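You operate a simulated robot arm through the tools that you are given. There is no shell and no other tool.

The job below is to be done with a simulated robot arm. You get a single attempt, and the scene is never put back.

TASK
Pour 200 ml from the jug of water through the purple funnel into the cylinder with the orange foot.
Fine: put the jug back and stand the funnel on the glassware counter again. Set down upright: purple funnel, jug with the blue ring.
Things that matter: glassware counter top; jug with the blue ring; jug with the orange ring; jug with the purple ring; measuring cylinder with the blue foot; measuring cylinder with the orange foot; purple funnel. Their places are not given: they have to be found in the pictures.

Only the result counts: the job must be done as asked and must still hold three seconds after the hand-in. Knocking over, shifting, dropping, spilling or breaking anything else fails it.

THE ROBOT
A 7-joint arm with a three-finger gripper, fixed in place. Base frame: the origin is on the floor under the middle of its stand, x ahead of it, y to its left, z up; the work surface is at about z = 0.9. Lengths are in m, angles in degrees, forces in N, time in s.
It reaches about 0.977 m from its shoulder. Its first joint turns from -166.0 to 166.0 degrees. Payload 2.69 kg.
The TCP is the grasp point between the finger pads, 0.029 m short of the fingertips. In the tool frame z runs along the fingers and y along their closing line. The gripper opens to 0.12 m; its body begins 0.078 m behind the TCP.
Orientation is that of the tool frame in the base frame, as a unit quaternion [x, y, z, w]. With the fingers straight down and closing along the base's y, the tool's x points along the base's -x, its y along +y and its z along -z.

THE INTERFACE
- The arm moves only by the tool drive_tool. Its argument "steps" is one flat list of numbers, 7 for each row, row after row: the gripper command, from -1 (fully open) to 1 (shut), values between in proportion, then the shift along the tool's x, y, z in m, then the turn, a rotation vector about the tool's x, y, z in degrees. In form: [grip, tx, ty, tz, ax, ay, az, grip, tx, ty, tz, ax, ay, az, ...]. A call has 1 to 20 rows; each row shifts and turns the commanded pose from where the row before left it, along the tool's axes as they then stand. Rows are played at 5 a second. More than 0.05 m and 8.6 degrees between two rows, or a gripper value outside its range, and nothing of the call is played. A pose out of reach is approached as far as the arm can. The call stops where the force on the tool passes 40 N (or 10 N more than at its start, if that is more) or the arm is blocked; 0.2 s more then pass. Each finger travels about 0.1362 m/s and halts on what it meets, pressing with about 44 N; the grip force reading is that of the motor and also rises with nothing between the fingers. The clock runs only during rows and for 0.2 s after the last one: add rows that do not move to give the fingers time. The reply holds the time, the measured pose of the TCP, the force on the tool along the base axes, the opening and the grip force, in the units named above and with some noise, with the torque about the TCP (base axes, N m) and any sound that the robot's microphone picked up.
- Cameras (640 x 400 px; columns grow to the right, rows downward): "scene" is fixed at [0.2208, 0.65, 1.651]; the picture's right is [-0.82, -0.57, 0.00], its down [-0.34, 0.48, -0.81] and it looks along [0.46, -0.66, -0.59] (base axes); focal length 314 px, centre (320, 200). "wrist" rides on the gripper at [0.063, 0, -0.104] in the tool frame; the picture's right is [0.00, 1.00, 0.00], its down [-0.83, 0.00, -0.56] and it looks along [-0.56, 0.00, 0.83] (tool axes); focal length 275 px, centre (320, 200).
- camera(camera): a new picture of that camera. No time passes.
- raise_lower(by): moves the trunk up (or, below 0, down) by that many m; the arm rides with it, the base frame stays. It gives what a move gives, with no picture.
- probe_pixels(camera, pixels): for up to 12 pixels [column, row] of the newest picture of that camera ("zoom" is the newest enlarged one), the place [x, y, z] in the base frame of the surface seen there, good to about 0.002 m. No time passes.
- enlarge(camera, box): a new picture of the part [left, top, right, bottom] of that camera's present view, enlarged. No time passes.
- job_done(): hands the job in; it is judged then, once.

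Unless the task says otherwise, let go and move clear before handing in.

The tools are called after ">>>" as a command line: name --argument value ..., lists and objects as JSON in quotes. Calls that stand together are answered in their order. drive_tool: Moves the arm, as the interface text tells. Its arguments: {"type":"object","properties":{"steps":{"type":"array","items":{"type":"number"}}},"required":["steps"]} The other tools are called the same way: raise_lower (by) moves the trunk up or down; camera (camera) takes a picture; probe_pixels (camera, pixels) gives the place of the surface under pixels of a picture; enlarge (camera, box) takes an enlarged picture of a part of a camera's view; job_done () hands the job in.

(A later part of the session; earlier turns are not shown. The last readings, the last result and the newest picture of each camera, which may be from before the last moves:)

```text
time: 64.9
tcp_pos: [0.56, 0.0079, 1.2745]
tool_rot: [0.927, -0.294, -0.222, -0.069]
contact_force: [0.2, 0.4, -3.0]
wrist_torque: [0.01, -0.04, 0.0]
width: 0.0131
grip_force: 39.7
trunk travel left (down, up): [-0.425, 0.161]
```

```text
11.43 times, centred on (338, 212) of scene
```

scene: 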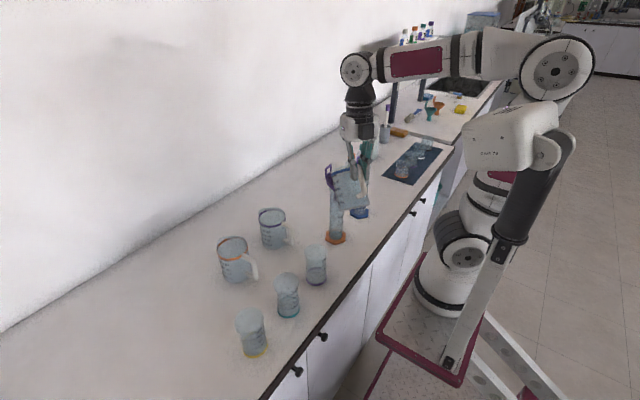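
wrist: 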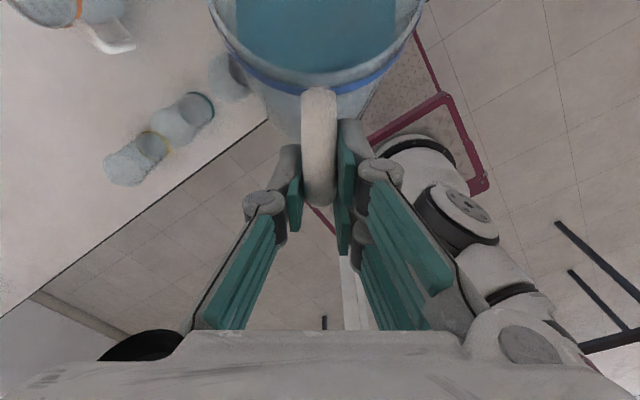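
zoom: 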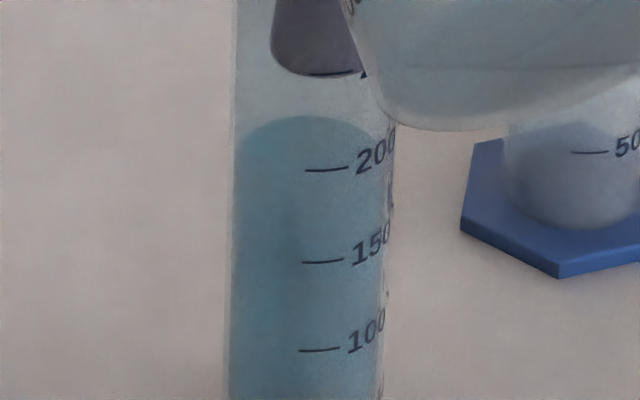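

>>> probe_pixels --camera "zoom" --pixels '[[320, 170], [318, 262], [318, 350], [300, 125], [305, 140], [300, 155], [305, 165], [290, 150], [320, 145], [310, 180], [295, 170], [330, 160]]'

```text
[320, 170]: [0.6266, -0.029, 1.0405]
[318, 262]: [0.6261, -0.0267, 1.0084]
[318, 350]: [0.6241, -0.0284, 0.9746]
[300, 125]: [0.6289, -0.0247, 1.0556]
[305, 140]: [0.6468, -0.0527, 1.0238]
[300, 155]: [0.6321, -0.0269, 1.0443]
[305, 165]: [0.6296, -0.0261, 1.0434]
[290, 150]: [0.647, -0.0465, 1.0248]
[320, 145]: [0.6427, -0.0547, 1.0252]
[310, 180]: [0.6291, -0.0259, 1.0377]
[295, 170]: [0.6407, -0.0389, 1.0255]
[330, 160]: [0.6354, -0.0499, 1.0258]
```

The surface is at z≈1.025, about 177 ml, and the 200 mark is at z≈1.040. I'll tilt 1.5° more and wait for it to drain.

>>> drive_tool --steps '[1, 0.00046, 0, -0.00103, 0, -0.5, 0, 1, 0.00046, 0, -0.00103, 0, -0.5, 0, 1, 0.00046, 0, -0.00103, 0, -0.5, 0, 1, 0, 0, 0, 0, 0, 0, 1, 0, 0, 0, 0, 0, 0, 1, 0, 0, 0, 0, 0, 0, 1, 0, 0, 0, 0, 0, 0, 1, 0, 0, 0, 0, 0, 0, 1, 0, 0, 0, 0, 0, 0]'

>>> enlarge --camera "scene" --box '[320, 190, 355, 225]'

```text
time: 66.9
tcp_pos: [0.5623, 0.0054, 1.2761]
tool_rot: [0.924, -0.293, -0.234, -0.073]
contact_force: [-0.6, 0.4, -2.0]
wrist_torque: [-0.03, 0.01, 0.0]
width: 0.0132
grip_force: 39.5
trunk travel left (down, up): [-0.425, 0.161]
```

```text
11.43 times, centred on (338, 208) of scene
```

zoom: 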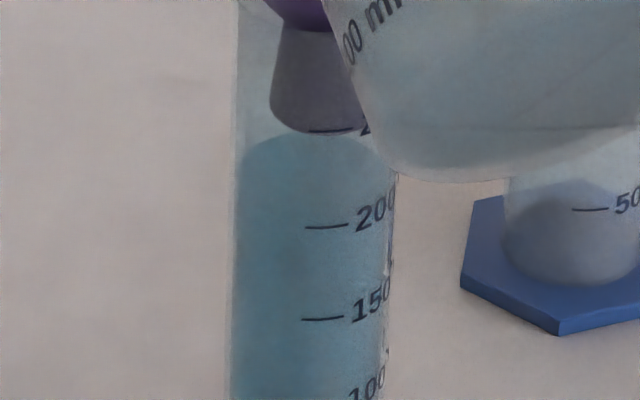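

>>> probe_pixels --camera "zoom" --pixels '[[320, 227], [318, 320], [270, 160], [285, 165], [300, 170], [315, 175], [330, 180], [275, 180], [290, 185], [305, 190], [340, 195], [320, 200]]'

```text
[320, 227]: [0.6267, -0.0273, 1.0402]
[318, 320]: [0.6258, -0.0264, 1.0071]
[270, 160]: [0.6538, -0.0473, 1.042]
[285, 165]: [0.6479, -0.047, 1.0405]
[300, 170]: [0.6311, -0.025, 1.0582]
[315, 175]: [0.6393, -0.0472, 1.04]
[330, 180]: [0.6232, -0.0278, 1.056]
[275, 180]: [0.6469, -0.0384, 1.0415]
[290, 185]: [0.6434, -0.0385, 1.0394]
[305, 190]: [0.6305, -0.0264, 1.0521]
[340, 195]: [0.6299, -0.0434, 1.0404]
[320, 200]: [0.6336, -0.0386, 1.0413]
```

The surface averages z≈1.0407 against the 200 mark at 1.0400, which is about 201 ml. I'll stop the flow now by tilting back about the lip, then raise the jug clear of the funnel.

>>> drive_tool --steps '[1, -0.00337, 0, 0.00839, 0, 4, 0, 1, -0.00337, 0, 0.00839, 0, 4, 0, 1, -0.00337, 0, 0.00839, 0, 4, 0, 1, -0.00337, 0, 0.00839, 0, 4, 0, 1, -0.00337, 0, 0.00839, 0, 4, 0, 1, -0.00337, 0, 0.00839, 0, 4, 0, 1, -0.001, 0, -0.015, 0, 0, 0, 1, -0.002, 0, -0.03, 0, 0, 0, 1, -0.002, 0, -0.03, 0, 0, 0, 1, -0.002, 0, -0.03, 0, 0, 0, 1, 0, 0, 0, 0, 0, 0]'

>>> camera --camera "scene"

>>> enlarge --camera "scene" --box '[310, 160, 365, 250]'

```text
time: 69.3
tcp_pos: [0.5341, 0.0258, 1.3403]
tool_rot: [0.953, -0.301, -0.037, -0.011]
contact_force: [0.1, 0.0, -1.8]
wrist_torque: [0.03, 0.03, 0.05]
width: 0.0133
grip_force: 39.4
trunk travel left (down, up): [-0.425, 0.161]
```

```text
taken
```

scene: 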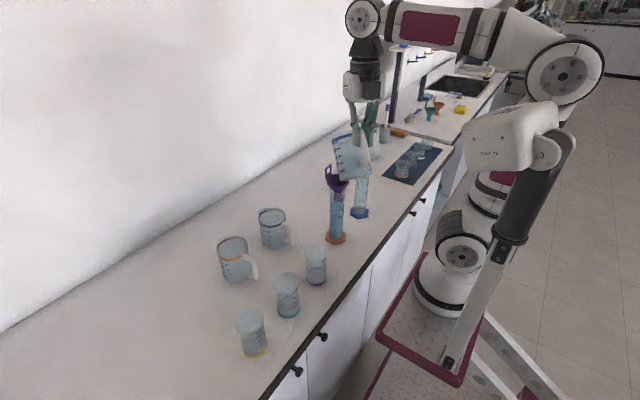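

```text
4.44 times, centred on (338, 205) of scene
```

zoom: 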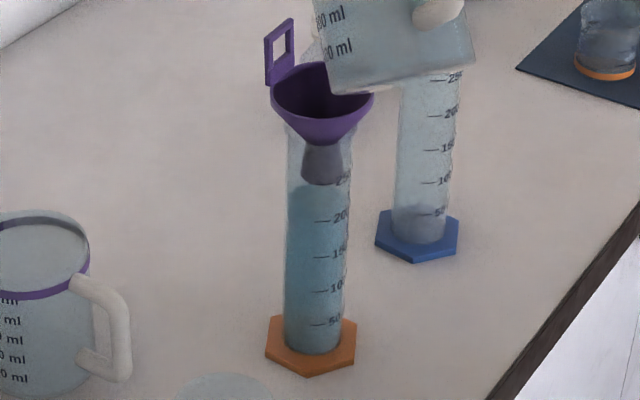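

The jug is clear and the pour has stopped. I'll re-measure the final level in the cylinder.

>>> enlarge --camera "scene" --box '[320, 190, 355, 225]'

>>> probe_pixels --camera "zoom" --pixels '[[320, 227], [318, 320], [270, 160], [285, 165], [260, 165], [315, 175], [330, 180], [275, 180], [290, 185], [265, 175], [340, 195], [320, 200]]'

```text
11.43 times, centred on (338, 208) of scene
```

zoom: 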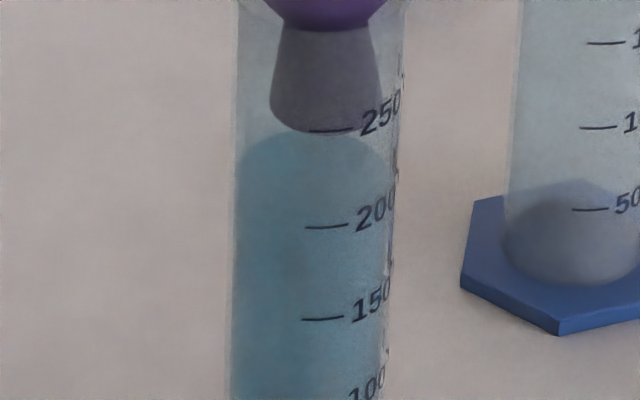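

```text
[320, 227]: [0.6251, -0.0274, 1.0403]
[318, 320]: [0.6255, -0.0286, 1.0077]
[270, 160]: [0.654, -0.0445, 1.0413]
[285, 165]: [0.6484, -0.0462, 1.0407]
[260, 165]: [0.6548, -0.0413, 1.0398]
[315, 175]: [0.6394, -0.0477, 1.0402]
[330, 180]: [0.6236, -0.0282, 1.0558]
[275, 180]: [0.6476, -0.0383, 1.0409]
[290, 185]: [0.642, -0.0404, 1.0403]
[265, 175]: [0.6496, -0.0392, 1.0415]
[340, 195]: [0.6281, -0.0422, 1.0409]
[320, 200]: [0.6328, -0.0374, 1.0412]
```

The level holds at z≈1.0408, about 201 ml against the 200 mark at 1.0401. Now I'll bring the jug upright in place, well above the funnel.

>>> drive_tool --steps '[1, 0, 0, 0, 0, 2, 0, 1, 0, 0, 0, 0, 4, 0, 1, 0, 0, 0, 0, 4, 0, 1, 0, 0, 0, 0, 4, 0, 1, 0, 0, 0, 0, 4, 0, 1, 0, 0, 0, 0, 4, 0, 1, 0, 0, 0, 0, 4, 0, 1, 0, 0, 0, 0, 4, 0, 1, 0, 0, 0, 0, 4, 0, 1, 0, 0, 0, 0, 4, 0, 1, 0, 0, 0, 0, 1.5, 0, 1, 0, 0, 0, 0, 0, 0]'

>>> camera --camera "wrist"

>>> camera --camera "scene"

```text
time: 71.9
tcp_pos: [0.5345, 0.0237, 1.3398]
tool_rot: [0.909, -0.287, 0.288, 0.091]
contact_force: [0.6, -0.3, -1.9]
wrist_torque: [0.1, 0.15, 0.01]
width: 0.0133
grip_force: 39.9
trunk travel left (down, up): [-0.425, 0.161]
```

```text
taken
```

wrist: 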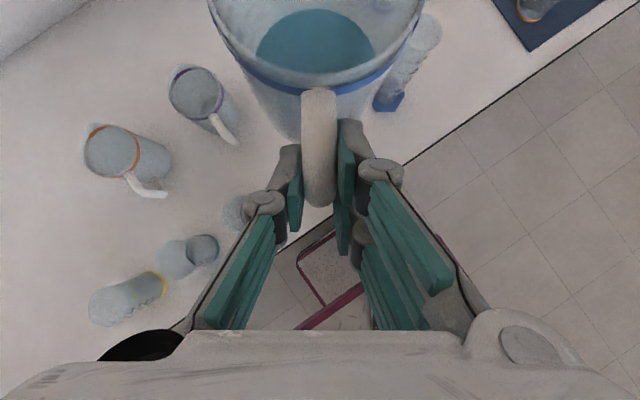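

```text
taken
```

scene: 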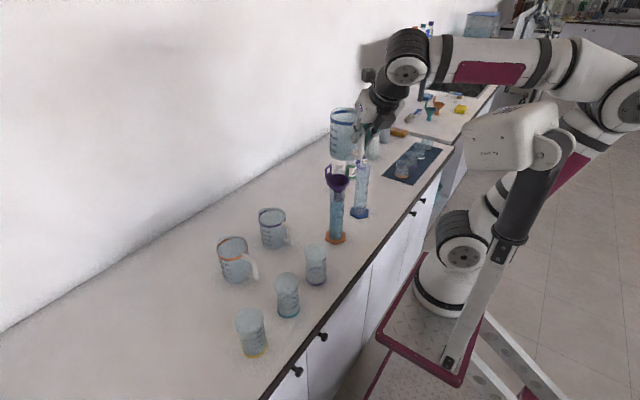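

Upright again, with the jug held firmly and its water visibly lower at (318,40). I'll check its level as a cross-check, and carry the jug back along the same path.

>>> probe_pixels --camera "wrist" --pixels '[[318, 30], [300, 40], [340, 40], [318, 55], [318, 15], [318, 110], [318, 140], [318, 170]]'

>>> drive_tool --steps '[1, -0.0083, -0.0109, -0.0031, 0, 0, 0, 1, -0.01665, -0.02185, -0.0063, 0, 0, 0, 1, -0.01665, -0.02185, -0.0063, 0, 0, 0, 1, -0.01665, -0.02185, -0.0063, 0, 0, 0, 1, -0.01665, -0.02185, -0.0063, 0, 0, 0, 1, -0.01665, -0.02185, -0.0063, 0, 0, 0, 1, -0.01665, -0.02185, -0.0063, 0, 0, 0, 1, -0.01665, -0.02185, -0.0063, 0, 0, 0, 1, -0.0083, -0.0109, -0.0031, 0, 0, 0, 1, 0, 0, 0, 2.02, 0, -2.86, 1, 0, 0, 0, 4.04, 0, -5.71, 1, 0, 0, 0, 4.04, 0, -5.71, 1, 0, 0, 0, 4.04, 0, -5.71, 1, 0, 0, 0, 4.04, 0, -5.71, 1, 0, 0, 0, 2.02, 0, -2.86, 1, 0, 0, 0, 0, 0, 0]'

>>> camera --camera "scene"

```text
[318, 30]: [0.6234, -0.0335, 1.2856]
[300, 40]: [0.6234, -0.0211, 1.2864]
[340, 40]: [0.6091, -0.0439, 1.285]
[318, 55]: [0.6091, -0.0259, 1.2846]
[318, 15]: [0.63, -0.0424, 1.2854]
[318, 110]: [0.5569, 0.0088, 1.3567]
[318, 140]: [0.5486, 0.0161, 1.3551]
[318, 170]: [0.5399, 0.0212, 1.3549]
```

```text
time: 75.3
tcp_pos: [0.5226, 0.247, 1.3035]
tool_rot: [0.954, 0.0, 0.301, 0.001]
contact_force: [0.1, 0.2, -2.4]
wrist_torque: [-0.01, 0.16, -0.01]
width: 0.013
grip_force: 40.1
trunk travel left (down, up): [-0.425, 0.161]
```

```text
taken
```

scene: 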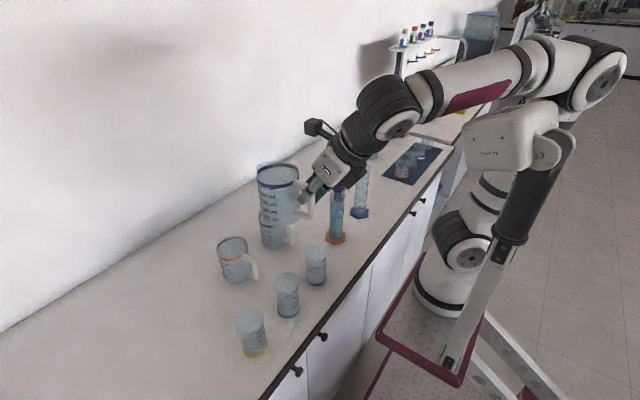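

The jug's water dropped 37 mm relative to the TCP, consistent with about 200 ml, and the grip has not slipped. I'll continue back to the point above the jug's original place.

>>> drive_tool --steps '[1, 0.00785, -0.01135, 0.0102, 0, 0, 0, 1, 0.01571, -0.0227, 0.02038, 0, 0, 0, 1, 0.01571, -0.0227, 0.02038, 0, 0, 0, 1, 0.01571, -0.0227, 0.02038, 0, 0, 0, 1, 0.01571, -0.0227, 0.02038, 0, 0, 0, 1, 0.01571, -0.0227, 0.02038, 0, 0, 0, 1, 0.01571, -0.0227, 0.02038, 0, 0, 0, 1, 0.01571, -0.0227, 0.02038, 0, 0, 0, 1, 0.00785, -0.01135, 0.0102, 0, 0, 0, 1, 0, 0, 0, 0, 0, 0]'

>>> camera --camera "wrist"

>>> camera --camera "scene"

```text
time: 77.5
tcp_pos: [0.7206, 0.4286, 1.2419]
tool_rot: [0.953, -0.001, 0.302, 0.0]
contact_force: [-0.3, 0.8, -2.8]
wrist_torque: [0.02, 0.18, 0.02]
width: 0.013
grip_force: 40.3
trunk travel left (down, up): [-0.425, 0.161]
```

```text
taken
```

wrist: 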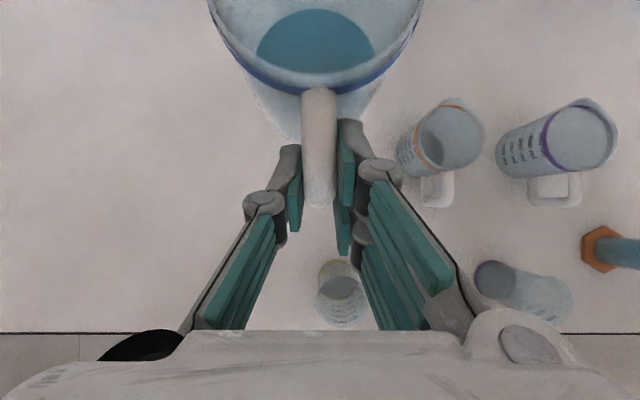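

```text
taken
```

scene: 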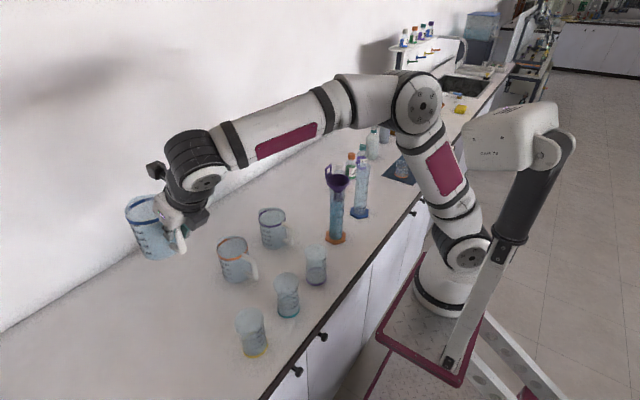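

The jug is directly above its original place. I'll lower it to just above the counter.

>>> drive_tool --steps '[1, -0.0087, 0, 0.0122, 0, 0, 0, 1, -0.0173, 0, 0.0245, 0, 0, 0, 1, -0.0173, 0, 0.0245, 0, 0, 0, 1, -0.0173, 0, 0.0245, 0, 0, 0, 1, -0.0173, 0, 0.0245, 0, 0, 0, 1, -0.0173, 0, 0.0245, 0, 0, 0, 1, -0.0173, 0, 0.0245, 0, 0, 0, 1, -0.0173, 0, 0.0245, 0, 0, 0, 1, -0.0087, 0, 0.0122, 0, 0, 0, 1, 0, 0, 0, 0, 0, 0]'

>>> enlarge --camera "scene" --box '[140, 230, 280, 360]'

```text
time: 79.7
tcp_pos: [0.7187, 0.429, 1.0028]
tool_rot: [0.953, 0.0, 0.302, 0.0]
contact_force: [0.3, -0.7, -3.6]
wrist_torque: [0.02, 0.14, 0.02]
width: 0.0134
grip_force: 39.7
trunk travel left (down, up): [-0.425, 0.161]
```

```text
3.08 times, centred on (210, 295) of scene
```

zoom: 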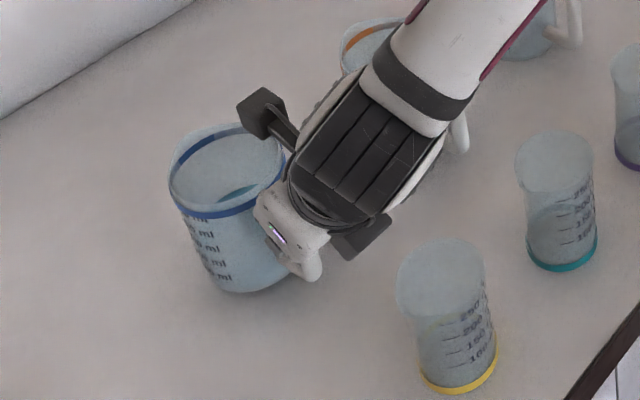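

It is about 9 mm above the counter. I'll make the last descent in small steps and watch the force.

>>> drive_tool --steps '[1, -0.00173, 0, 0.00245, 0, 0, 0, 1, -0.00173, 0, 0.00245, 0, 0, 0, 1, -0.00144, 0, 0.00204, 0, 0, 0, 1, 0, 0, 0, 0, 0, 0]'

```text
time: 80.7
tcp_pos: [0.7193, 0.4297, 0.9946]
tool_rot: [0.953, 0.0, 0.302, 0.0]
contact_force: [-0.1, 0.0, -0.8]
wrist_torque: [-0.03, -0.02, 0.02]
width: 0.0133
grip_force: 39.8
trunk travel left (down, up): [-0.425, 0.161]
```

The load has dropped to −0.8 N, so the jug is touching down. One more millimetre, then I'll open the fingers gradually.

>>> drive_tool --steps '[1, -0.0006, 0, 0.0008, 0, 0, 0, 1, 0, 0, 0, 0, 0, 0]'

>>> enlarge --camera "scene" --box '[140, 230, 280, 360]'

```text
time: 81.3
tcp_pos: [0.7185, 0.4294, 0.9948]
tool_rot: [0.953, 0.0, 0.303, -0.001]
contact_force: [-0.7, 0.2, 5.8]
wrist_torque: [-0.23, -0.69, 0.02]
width: 0.0132
grip_force: 40.6
trunk travel left (down, up): [-0.425, 0.161]
```

```text
3.08 times, centred on (210, 295) of scene
```

zoom: 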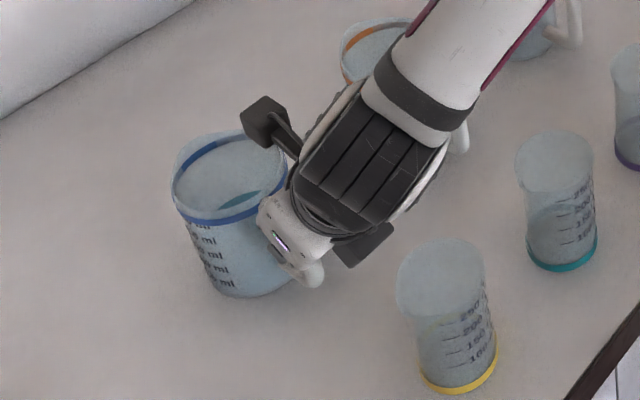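

The jug stands on the counter (5.8 N upward). I'll release it gradually.

>>> drive_tool --steps '[0.8, 0, 0, 0, 0, 0, 0, 0.7, 0, 0, 0, 0, 0, 0, 0.5, 0, 0, 0, 0, 0, 0, 0, 0, 0, 0, 0, 0, 0, -0.5, 0, 0, 0, 0, 0, 0, -1, 0, 0, 0, 0, 0, 0, -1, 0, 0, 0, 0, 0, 0]'

>>> camera --camera "wrist"

```text
time: 82.9
tcp_pos: [0.7186, 0.4291, 0.9943]
tool_rot: [0.953, -0.002, 0.301, 0.001]
contact_force: [-0.6, -0.5, -0.5]
wrist_torque: [0.0, 0.03, 0.02]
width: 0.12
grip_force: 0.0
trunk travel left (down, up): [-0.425, 0.161]
```

```text
taken
```

wrist: 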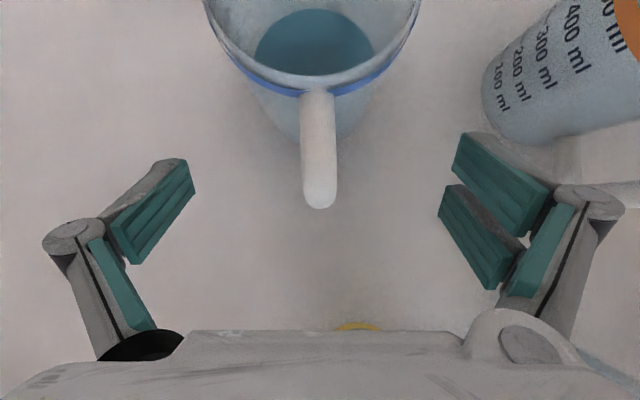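

Released, and the jug stands upright in its place with its remaining water. I'll back out along the tool axis and rise to the safe height.

>>> probe_pixels --camera "wrist" --pixels '[[318, 30], [300, 40], [340, 40], [318, 55], [318, 110], [318, 150]]'

>>> drive_tool --steps '[-1, 0, 0, -0.02, 0, 0, 0, -1, 0, 0, -0.03, 0, 0, 0, -1, 0, 0, -0.035, 0, 0, 0, -1, 0, 0, -0.035, 0, 0, 0, -1, 0.0079, 0, -0.0431, 0, 0, 0, -1, 0.0079, 0, -0.0431, 0, 0, 0, -1, 0.0079, 0, -0.0431, 0, 0, 0, -1, 0.0079, 0, -0.0431, 0, 0, 0, -1, 0.0079, 0, -0.0431, 0, 0, 0, -1, 0.0079, 0, -0.0431, 0, 0, 0, -1, 0, 0, 0, 0, 0, 0]'

>>> camera --camera "scene"

>>> camera --camera "wrist"

```text
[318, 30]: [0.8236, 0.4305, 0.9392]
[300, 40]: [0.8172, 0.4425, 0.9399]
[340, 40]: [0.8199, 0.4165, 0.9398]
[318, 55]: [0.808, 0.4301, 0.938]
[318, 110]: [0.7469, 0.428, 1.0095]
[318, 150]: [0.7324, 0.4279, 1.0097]
```

```text
time: 85.3
tcp_pos: [0.5408, 0.4287, 1.3307]
tool_rot: [0.953, -0.001, 0.302, 0.001]
contact_force: [-0.4, 0.0, -0.5]
wrist_torque: [-0.03, -0.05, 0.02]
width: 0.1202
grip_force: 0.1
trunk travel left (down, up): [-0.425, 0.161]
```

```text
taken
```

scene: 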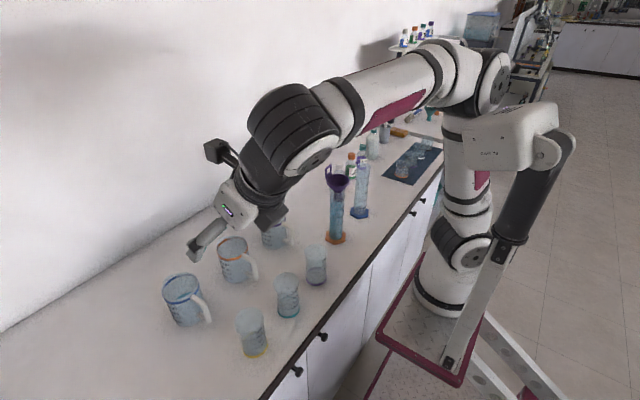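

```text
taken
```

wrist: 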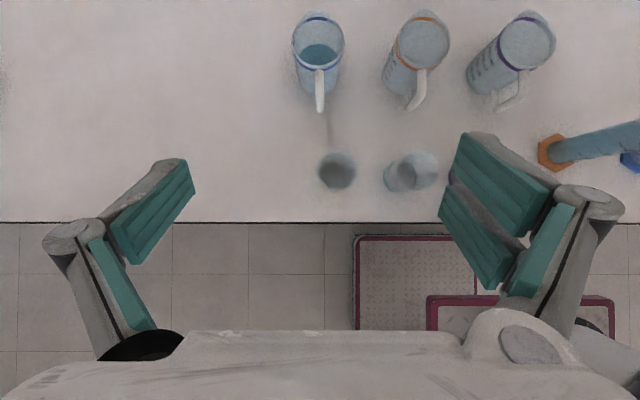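

The jug is back at its original spot in the scene view (185,298), and its level is 0.939 against 0.977 before. Now I'll unwind the hand to its first orientation for the funnel.

>>> drive_tool --steps '[-1, 0, 0, 0, 0, -8.5, 0, -1, 0, 0, 0, 0, -8.5, 0, -1, 0, 0, 0, 0, -8.5, 0, -1, 0, 0, 0, 0, -8.5, 0, -1, 0, 0, 0, 0, -1.1, 0, -1, 0, 0.04, 0, 0, 0, 0, -1, 0, 0.04, 0, 0, 0, 0, -1, 0, 0.035, 0, 0, 0, 0, -1, 0, 0, 0, 0, 0, 8.5, -1, 0, 0, 0, 0, 0, 8.5, -1, 0, 0, 0, 0, 0, 8.5, -1, 0, 0, 0, 0, 0, 8.5, -1, 0, 0, 0, 0, 0, 8.5, -1, 0, 0, 0, 0, 0, 8.5, -1, 0, 0, 0, 0, 0, 8.5, -1, 0, 0, 0, 0, 0, 8.5, -1, 0, 0, 0, 0, 0, 8.5, -1, 0, 0, 0, 0, 0, 8.5, -1, 0, 0, 0, 0, 0, 8.5]'

>>> drive_tool --steps '[-1, 0, 0, 0, 0, 0, 8.5, -1, 0, 0, 0, 0, 0, 8.5, -1, 0, 0, 0, 0, 0, 8.5, -1, 0, 0, 0, 0, 0, 8.5, -1, 0, 0, 0, 0, 0, 8.5, -1, 0, 0, 0, 0, 0, 8.5, -1, 0, 0, 0, 0, 0, 8.5, -1, 0, 0, 0, 0, 0, 8.5, -1, 0, 0, 0, 0, 0, 8.5, -1, 0, 0, 0, 0, 0, 8.5, -1, 0, 0, 0, 0, 0, 1.5, -1, 0, 0, 0, 0, 0, 0]'

>>> camera --camera "scene"

```text
time: 89.3
tcp_pos: [0.5386, 0.3151, 1.3307]
tool_rot: [-0.683, 0.73, 0.0, 0.001]
contact_force: [-0.7, 0.5, -0.5]
wrist_torque: [-0.02, 0.01, 0.04]
width: 0.1199
grip_force: 0.1
trunk travel left (down, up): [-0.425, 0.161]
```

```text
time: 91.9
tcp_pos: [0.5405, 0.3154, 1.3304]
tool_rot: [0.002, 1.0, 0.0, 0.0]
contact_force: [-0.4, -0.4, -0.1]
wrist_torque: [0.02, 0.0, 0.02]
width: 0.12
grip_force: 0.0
trunk travel left (down, up): [-0.425, 0.161]
```

```text
taken
```

scene: 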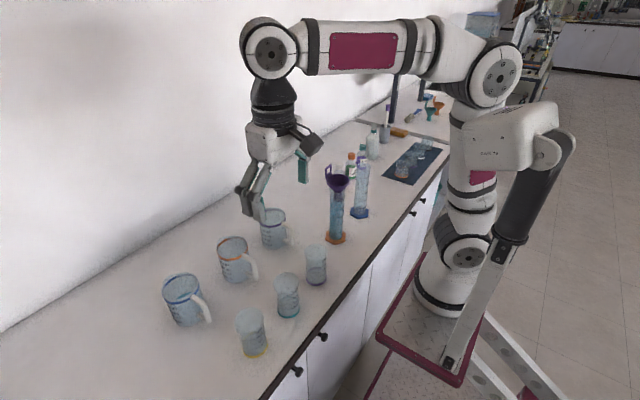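

The hand is back in its first orientation. I'll move over the funnel at (0.637, −0.047).

>>> drive_tool --steps '[-1, -0.00965, -0.0362, 0, 0, 0, 0, -1, -0.00965, -0.0362, 0, 0, 0, 0, -1, -0.00965, -0.0362, 0, 0, 0, 0, -1, -0.00965, -0.0362, 0, 0, 0, 0, -1, -0.00965, -0.0362, 0, 0, 0, 0, -1, -0.00965, -0.0362, 0, 0, 0, 0, -1, -0.00965, -0.0362, 0, 0, 0, 0, -1, -0.00965, -0.0362, 0, 0, 0, 0, -1, -0.00965, -0.0362, 0, 0, 0, 0, -1, -0.00965, -0.0362, 0, 0, 0, 0, -1, 0, 0, 0.03, 0, 0, 0, -1, 0, 0, 0.02, 0, 0, 0, -1, 0, 0, 0, 0, 0, 0]'

>>> camera --camera "wrist"

>>> enlarge --camera "scene" --box '[310, 150, 370, 250]'

```text
time: 94.7
tcp_pos: [0.6366, -0.0486, 1.2798]
tool_rot: [0.001, 1.0, 0.0, 0.001]
contact_force: [-0.8, -0.1, 0.5]
wrist_torque: [0.04, 0.03, 0.0]
width: 0.1201
grip_force: 0.0
trunk travel left (down, up): [-0.425, 0.161]
```

```text
taken
```

wrist: 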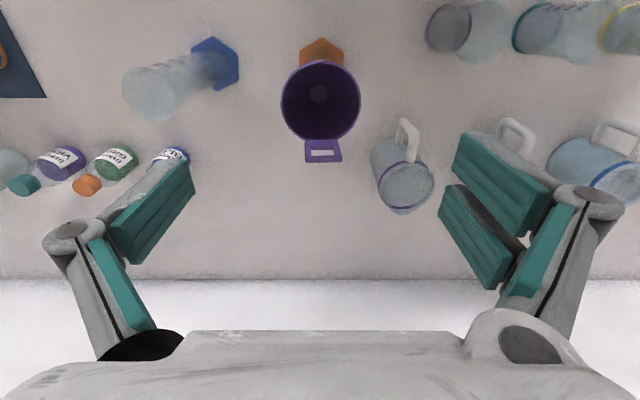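

```text
4.00 times, centred on (340, 200) of scene
```

zoom: 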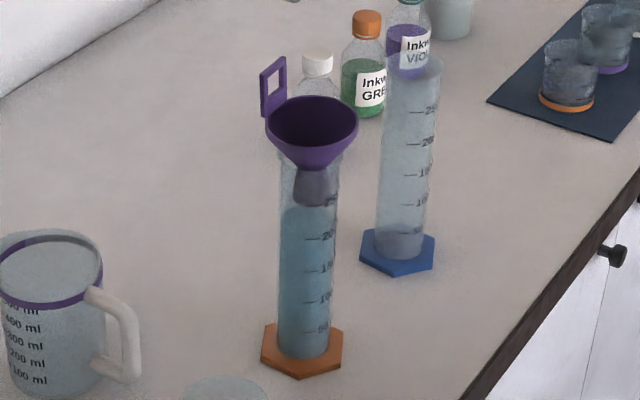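

The funnel sits as before. I'll probe its rim again for centring.

>>> probe_pixels --camera "wrist" --pixels '[[283, 99], [359, 99], [320, 62], [321, 136], [294, 72], [347, 72], [294, 126], [350, 125], [308, 158], [339, 158]]'

```text
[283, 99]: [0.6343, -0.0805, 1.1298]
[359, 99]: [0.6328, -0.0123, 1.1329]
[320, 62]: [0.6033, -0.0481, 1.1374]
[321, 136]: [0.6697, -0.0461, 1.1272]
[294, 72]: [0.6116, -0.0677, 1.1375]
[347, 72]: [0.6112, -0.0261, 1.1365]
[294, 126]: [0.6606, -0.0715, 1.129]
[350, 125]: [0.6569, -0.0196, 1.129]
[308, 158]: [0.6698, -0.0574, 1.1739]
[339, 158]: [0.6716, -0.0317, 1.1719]
```

The rim is centred at (0.6365, −0.0464), leaning about 6° towards the tab side. The grip centres 2 mm towards −y, so the current y is right. I'll descend straight to the rim.

>>> drive_tool --steps '[-1, 0, 0, 0.04, 0, 0, 0, -1, 0, 0, 0.04, 0, 0, 0, -1, 0, 0, 0.035, 0, 0, 0, -1, 0, 0, 0.02, 0, 0, 0, -1, 0, 0, 0.01, 0, 0, 0, -1, 0, 0, 0, 0, 0, 0]'

>>> camera --camera "wrist"

>>> enlarge --camera "scene" --box '[310, 150, 370, 250]'

```text
time: 96.1
tcp_pos: [0.6353, -0.0476, 1.135]
tool_rot: [0.002, 1.0, 0.0, 0.0]
contact_force: [0.7, -0.7, 1.1]
wrist_torque: [-0.03, 0.03, 0.02]
width: 0.1199
grip_force: 0.0
trunk travel left (down, up): [-0.425, 0.161]
```

```text
taken
```

wrist: 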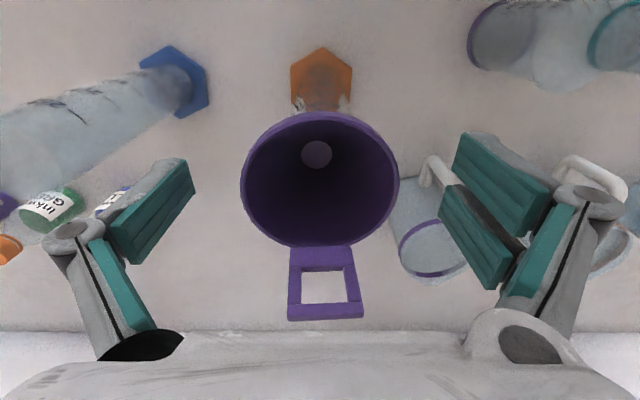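

```text
4.00 times, centred on (340, 200) of scene
```

zoom: 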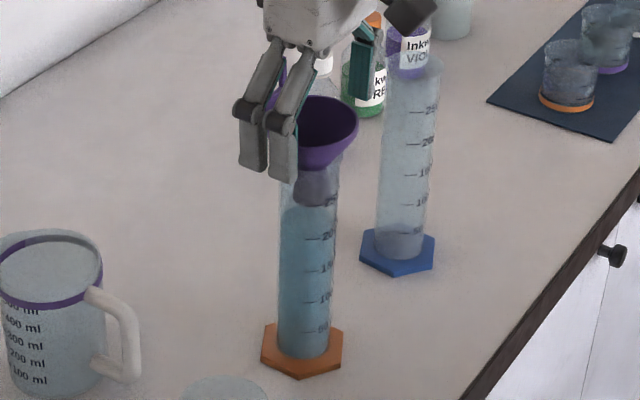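

The rim is centred at column 319.5, while in the earlier grip it sat at 325. I'll shift 2.4 mm towards −y so the fingers close evenly, then close in stages.

>>> drive_tool --steps '[-1, -0.0012, -0.0024, 0, 0, 0, 0, -0.5, 0, 0, 0, 0, 0, 0, -0.3, 0, 0, 0, 0, 0, 0, -0.22, 0, 0, 0, 0, 0, 0, -0.22, 0, 0, 0, 0, 0, 0]'

>>> camera --camera "wrist"

```text
time: 97.3
tcp_pos: [0.6361, -0.0486, 1.1354]
tool_rot: [0.001, 1.0, 0.0, 0.0]
contact_force: [-0.3, -1.6, -0.5]
wrist_torque: [0.0, 0.0, -0.02]
width: 0.0734
grip_force: 0.3
trunk travel left (down, up): [-0.425, 0.161]
```

```text
taken
```

wrist: 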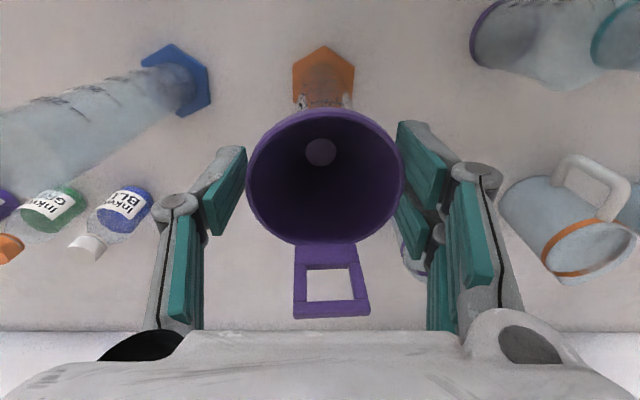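

The fingers straddle the rim evenly (246–404). I'll close onto it.

>>> drive_tool --steps '[-0.15, 0, 0, 0, 0, 0, 0, -0.05, 0, 0, 0, 0, 0, 0, 0.1, 0, 0, 0, 0, 0, 0, 0.2, 0, 0, 0, 0, 0, 0, 0.2, 0, 0, 0, 0, 0, 0]'

>>> camera --camera "wrist"

>>> enlarge --camera "scene" --box '[310, 150, 370, 250]'

```text
time: 98.5
tcp_pos: [0.6371, -0.0496, 1.1357]
tool_rot: [0.0, 1.0, 0.0, 0.0]
contact_force: [0.1, -0.2, 3.9]
wrist_torque: [0.04, -0.02, -0.02]
width: 0.0694
grip_force: 44.2
trunk travel left (down, up): [-0.425, 0.161]
```

```text
taken
```

wrist: 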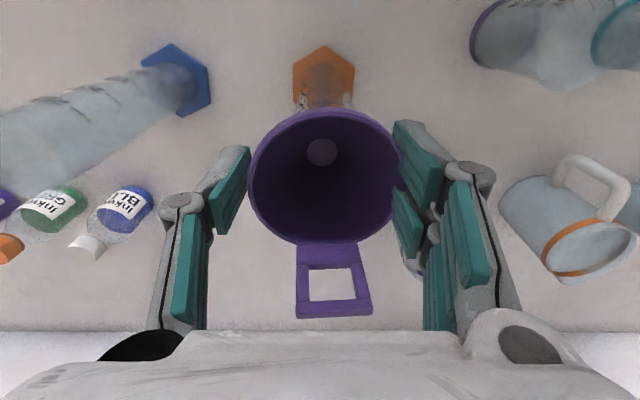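

```text
4.00 times, centred on (340, 200) of scene
```

zoom: 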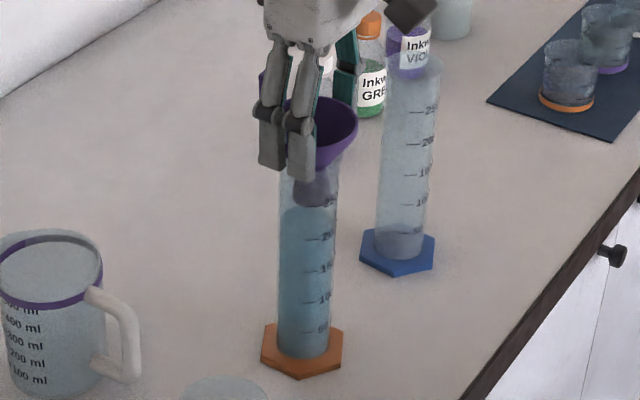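

The funnel is held (width 0.069, 44 N) and the cylinder has not moved. I'll lift slowly and straight, checking the force.

>>> drive_tool --steps '[0.2, 0, 0, -0.004, 0, 0, 0, 0.2, 0, 0, -0.008, 0, 0, 0, 0.2, 0, 0, -0.012, 0, 0, 0, 0.2, 0, 0, -0.016, 0, 0, 0, 0.2, 0, 0, -0.02, 0, 0, 0, 0.2, 0, 0, 0, 0, 0, 0]'

>>> enlarge --camera "scene" --box '[310, 140, 370, 250]'

>>> camera --camera "wrist"

```text
time: 99.9
tcp_pos: [0.6365, -0.0504, 1.1956]
tool_rot: [0.0, 1.0, 0.0, 0.0]
contact_force: [-0.1, -0.3, -0.6]
wrist_torque: [-0.01, -0.01, -0.03]
width: 0.0695
grip_force: 44.4
trunk travel left (down, up): [-0.425, 0.161]
```

```text
3.64 times, centred on (340, 195) of scene
```

zoom: 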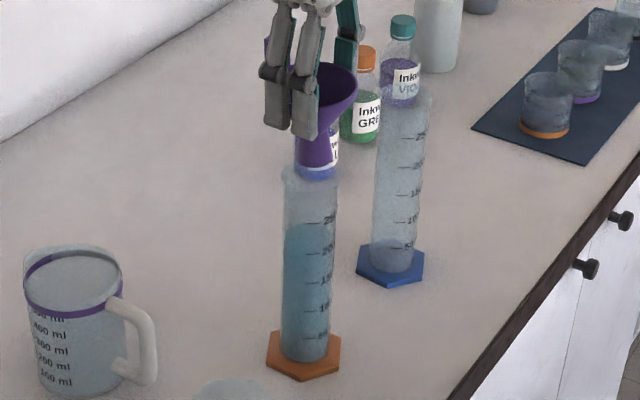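

```text
taken
```

wrist: 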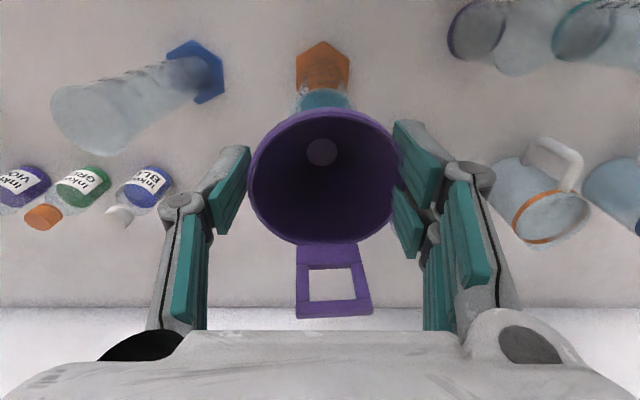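

The funnel is clear of the cylinder. I'll raise it a little more and measure its tilt in the grip so I can set it down level.

>>> drive_tool --steps '[0.2, 0, 0, -0.02, 0, 0, 0, 0.2, 0, 0, -0.01, 0, 0, 0, 0.2, 0, 0, 0, 0, 0, 0]'

>>> camera --camera "wrist"

>>> probe_pixels --camera "wrist" --pixels '[[251, 178], [398, 165], [323, 112], [325, 242], [270, 133], [378, 130], [275, 228], [378, 225], [300, 310], [368, 307], [335, 310], [322, 152]]'

>>> enlarge --camera "scene" --box '[310, 120, 370, 200]'

```text
time: 100.7
tcp_pos: [0.6375, -0.0497, 1.2261]
tool_rot: [0.0, 1.0, 0.0, 0.0]
contact_force: [0.2, 0.2, -0.3]
wrist_torque: [0.01, -0.01, -0.03]
width: 0.0696
grip_force: 44.1
trunk travel left (down, up): [-0.425, 0.161]
```

```text
taken
```

wrist: 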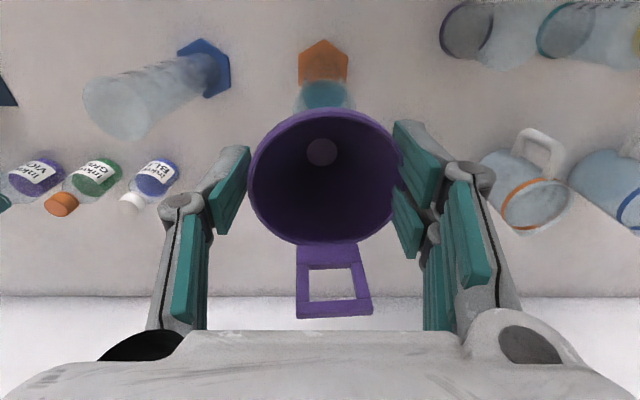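

```text
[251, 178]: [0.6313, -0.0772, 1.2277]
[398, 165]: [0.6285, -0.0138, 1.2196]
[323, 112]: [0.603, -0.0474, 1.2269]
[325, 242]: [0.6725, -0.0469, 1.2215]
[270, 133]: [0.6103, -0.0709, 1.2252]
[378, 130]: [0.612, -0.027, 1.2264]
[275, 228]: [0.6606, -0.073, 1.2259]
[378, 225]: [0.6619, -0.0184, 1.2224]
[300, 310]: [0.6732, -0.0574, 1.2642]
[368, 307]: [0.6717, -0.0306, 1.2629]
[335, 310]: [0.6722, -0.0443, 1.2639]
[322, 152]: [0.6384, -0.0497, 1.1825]
```

```text
5.00 times, centred on (340, 160) of scene
```

zoom: 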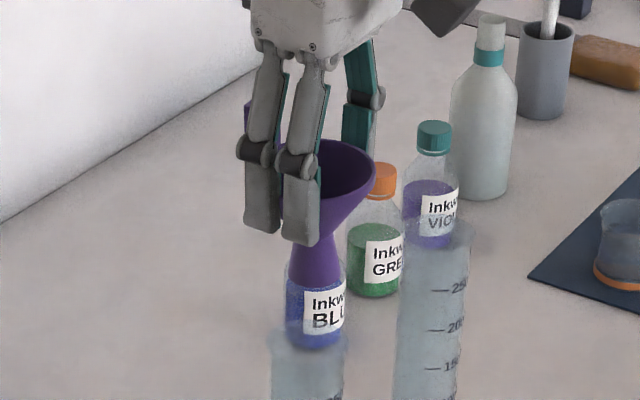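

The funnel is within about 3° of level in the grip. I'll carry it back to its original spot at (0.823, −0.119), lowering as it goes out.

>>> drive_tool --steps '[0.2, -0.0285, -0.0111, 0, 0, 0, 0, 0.2, -0.0285, -0.0111, 0, 0, 0, 0, 0.2, -0.0285, -0.0111, 0, 0, 0, 0, 0.2, -0.0285, -0.0111, 0, 0, 0, 0, 0.2, -0.0285, -0.0111, 0, 0, 0, 0, 0.2, -0.01075, -0.0035, 0.0315, 0, 0, 0, 0.2, -0.01075, -0.0035, 0.0315, 0, 0, 0, 0.2, -0.01075, -0.0035, 0.0315, 0, 0, 0, 0.2, -0.01075, -0.0035, 0.0315, 0, 0, 0, 0.2, 0, 0, 0, 0, 0, 0]'

>>> camera --camera "wrist"

>>> enlarge --camera "scene" --box '[250, 110, 370, 230]'

```text
time: 102.9
tcp_pos: [0.8238, -0.1212, 1.0982]
tool_rot: [-0.001, 1.0, 0.0, 0.0]
contact_force: [0.2, -0.3, -0.6]
wrist_torque: [-0.02, -0.02, 0.01]
width: 0.0695
grip_force: 43.8
trunk travel left (down, up): [-0.425, 0.161]
```

```text
taken
```

wrist: 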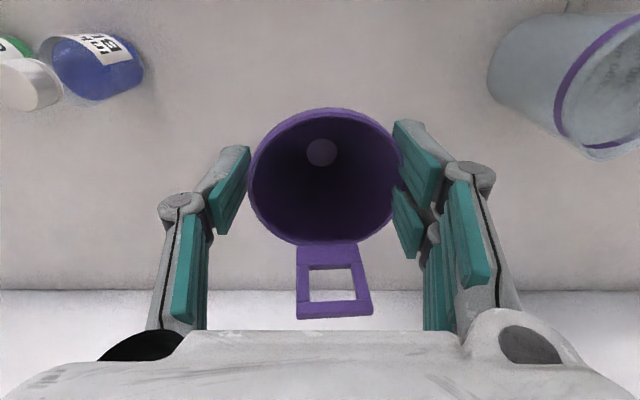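

```text
3.33 times, centred on (310, 170) of scene
```

zoom: 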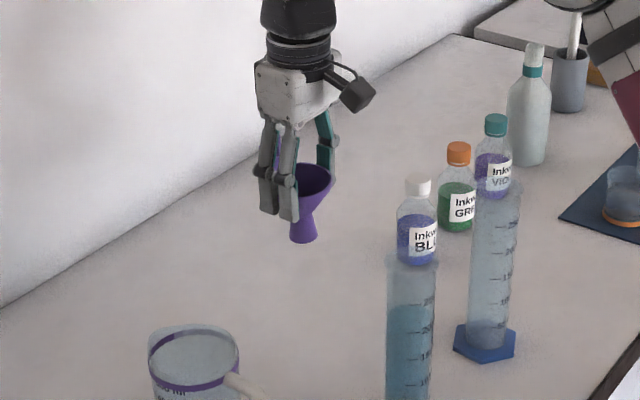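

The funnel is above its original free spot. I'll lower it to just above the counter.

>>> drive_tool --steps '[0.2, 0, 0.001, 0.035, 0, 0, 0, 0.2, 0, 0, 0.035, 0, 0, 0, 0.2, 0, 0, 0.025, 0, 0, 0, 0.2, 0, 0, 0.012, 0, 0, 0, 0.2, 0, 0, 0.008, 0, 0, 0, 0.2, 0, 0, 0, 0, 0, 0]'

>>> enlarge --camera "scene" --box '[270, 150, 340, 220]'

```text
time: 104.3
tcp_pos: [0.8233, -0.1201, 0.9844]
tool_rot: [0.001, 1.0, -0.001, 0.0]
contact_force: [-0.8, 0.3, -0.1]
wrist_torque: [0.02, 0.01, -0.01]
width: 0.0697
grip_force: 43.8
trunk travel left (down, up): [-0.425, 0.161]
```

```text
5.71 times, centred on (305, 185) of scene
```

zoom: 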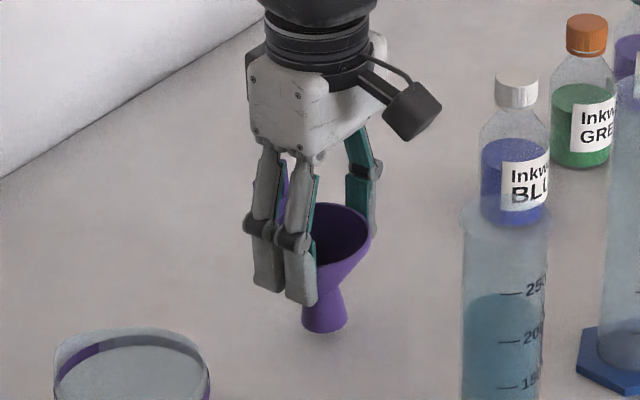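

There is no contact yet, with the stem base about 1 cm above the counter. I'll go down in 3 mm steps while watching the force.

>>> drive_tool --steps '[0.2, 0, 0, 0.003, 0, 0, 0, 0.2, 0, 0, 0.003, 0, 0, 0, 0.2, 0, 0, 0.002, 0, 0, 0, 0.2, 0, 0, 0, 0, 0, 0]'

>>> enlarge --camera "scene" --box '[270, 150, 340, 220]'

```text
time: 105.3
tcp_pos: [0.8232, -0.118, 0.9773]
tool_rot: [0.001, 1.0, 0.001, 0.0]
contact_force: [0.3, -0.2, -0.9]
wrist_torque: [0.04, 0.02, -0.02]
width: 0.0694
grip_force: 44.3
trunk travel left (down, up): [-0.425, 0.161]
```

```text
5.71 times, centred on (305, 185) of scene
```

zoom: 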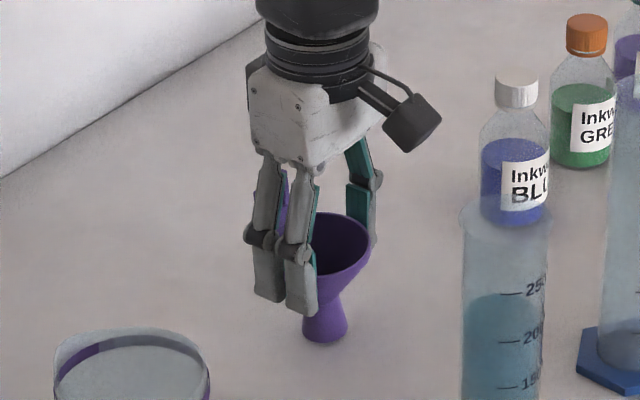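

>>> drive_tool --steps '[0.2, 0, 0, 0.0015, 0, 0, 0, 0.2, 0, 0, 0.0015, 0, 0, 0, 0.2, 0, 0, 0, 0, 0, 0]'

```text
time: 106.1
tcp_pos: [0.8222, -0.1199, 0.9729]
tool_rot: [0.001, 1.0, 0.0, 0.0]
contact_force: [0.1, -0.3, 1.0]
wrist_torque: [0.0, -0.05, 0.0]
width: 0.0696
grip_force: 43.8
trunk travel left (down, up): [-0.425, 0.161]
```

The force has just turned upward (+1.0 N), so contact is starting. I'll go one more millimetre to confirm.

>>> drive_tool --steps '[0.2, 0, 0, 0.001, 0, 0, 0, 0.2, 0, 0, 0, 0, 0, 0]'

>>> enlarge --camera "scene" --box '[270, 150, 340, 220]'

```text
time: 106.7
tcp_pos: [0.8238, -0.1205, 0.9731]
tool_rot: [0.001, 1.0, -0.001, 0.0]
contact_force: [-0.2, 0.1, 7.3]
wrist_torque: [0.13, -0.02, 0.0]
width: 0.0697
grip_force: 44.0
trunk travel left (down, up): [-0.425, 0.161]
```

```text
5.71 times, centred on (305, 185) of scene
```

zoom: 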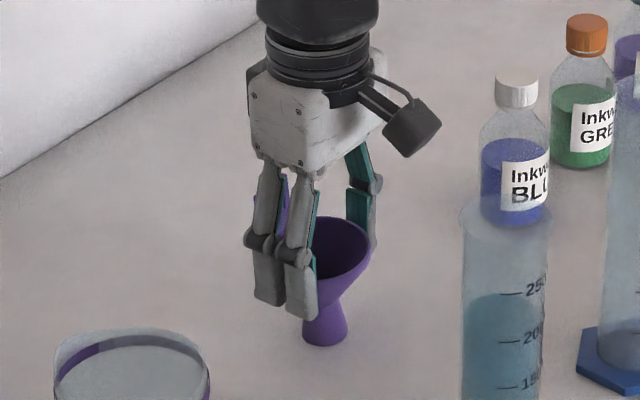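

The stem stands on the counter (7.3 N). I'll ease off 1 mm and open slowly and evenly.

>>> drive_tool --steps '[0.2, 0, 0, -0.001, 0, 0, 0, -0.1, 0, 0, 0, 0, 0, 0, -0.15, 0, 0, 0, 0, 0, 0, -0.17, 0, 0, 0, 0, 0, 0, -0.2, 0, 0, 0, 0, 0, 0, -0.23, 0, 0, 0, 0, 0, 0, -0.3, 0, 0, 0, 0, 0, 0, -0.5, 0, 0, 0, 0, 0, 0, -0.8, 0, 0, 0, 0, 0, 0, -1, 0, 0, 0, 0, 0, 0, -1, 0, 0, 0, 0, 0, 0]'

>>> camera --camera "wrist"

>>> enlarge --camera "scene" --box '[270, 150, 340, 220]'

```text
time: 109.1
tcp_pos: [0.8229, -0.1178, 0.9742]
tool_rot: [0.0, 1.0, 0.0, 0.0]
contact_force: [0.1, -0.2, 0.2]
wrist_torque: [-0.02, 0.02, 0.0]
width: 0.1199
grip_force: 0.0
trunk travel left (down, up): [-0.425, 0.161]
```

```text
taken
```

wrist: 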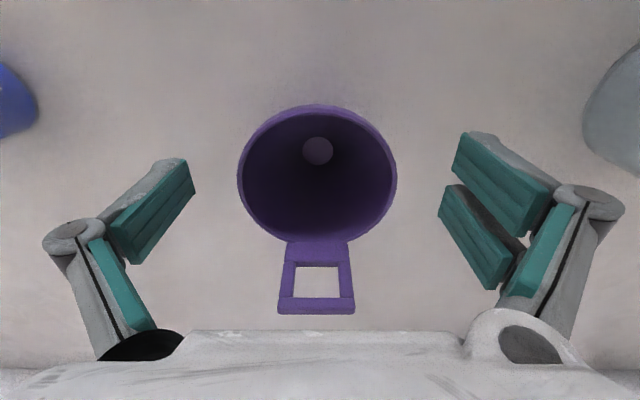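

```text
5.71 times, centred on (305, 185) of scene
```

zoom: 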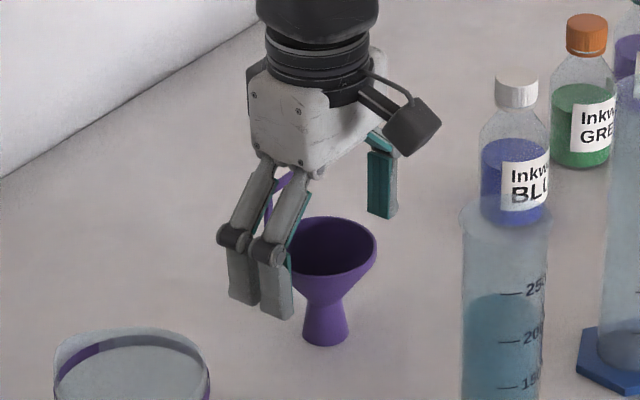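

The funnel stands upright by itself and the fingers are fully open. I'll rise straight up and clear, then inspect everything.

>>> drive_tool --steps '[-1, 0, 0, -0.02, 0, 0, 0, -1, 0, 0, -0.04, 0, 0, 0, -1, 0, 0, -0.04, 0, 0, 0, -1, 0, 0, -0.04, 0, 0, 0, -1, 0.02, 0, -0.035, 0, 0, 0, -1, 0.04, 0, -0.02, 0, 0, 0, -1, 0.04, 0, -0.02, 0, 0, 0, -1, 0.04, -0.02, -0.02, 0, 0, 0, -1, 0.04, -0.02, -0.01, 0, 0, 0, -1, 0.04, -0.02, 0, 0, 0, 0, -1, 0.04, -0.02, 0, 0, 0, 0, -1, 0, 0, 0, 0, 0, 0]'

>>> camera --camera "scene"

>>> camera --camera "wrist"

>>> enlarge --camera "scene" --box '[270, 150, 370, 260]'

```text
time: 111.7
tcp_pos: [0.5614, -0.1998, 1.219]
tool_rot: [0.001, 1.0, 0.0, 0.0]
contact_force: [-0.3, 0.6, -0.4]
wrist_torque: [0.05, 0.02, -0.01]
width: 0.12
grip_force: 0.0
trunk travel left (down, up): [-0.425, 0.161]
```

```text
taken
```

scene: 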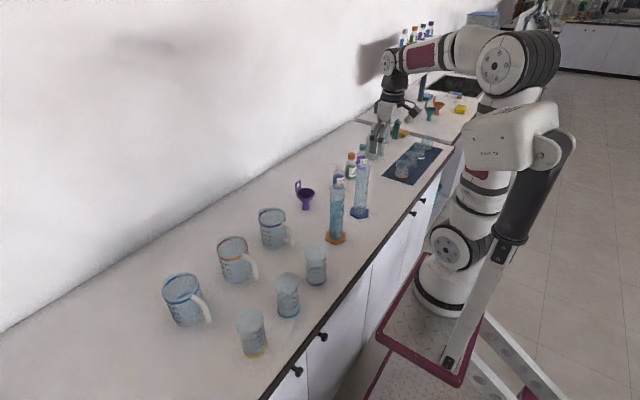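

```text
taken
```

wrist: 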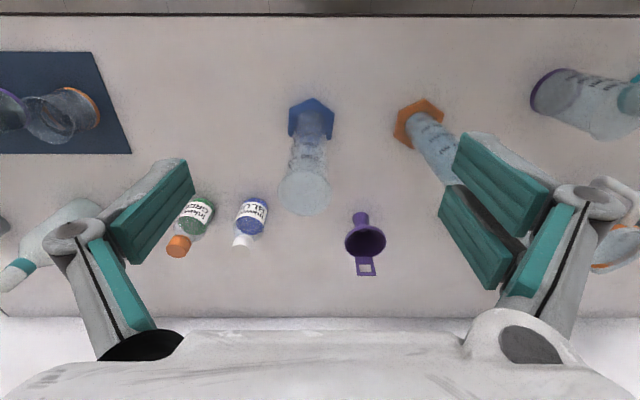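

```text
3.64 times, centred on (320, 205) of scene
```

zoom: 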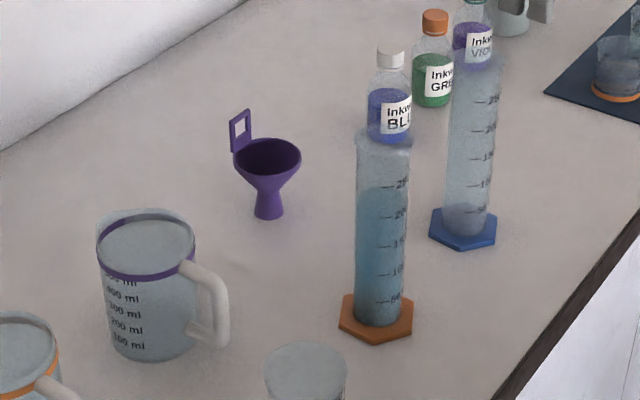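

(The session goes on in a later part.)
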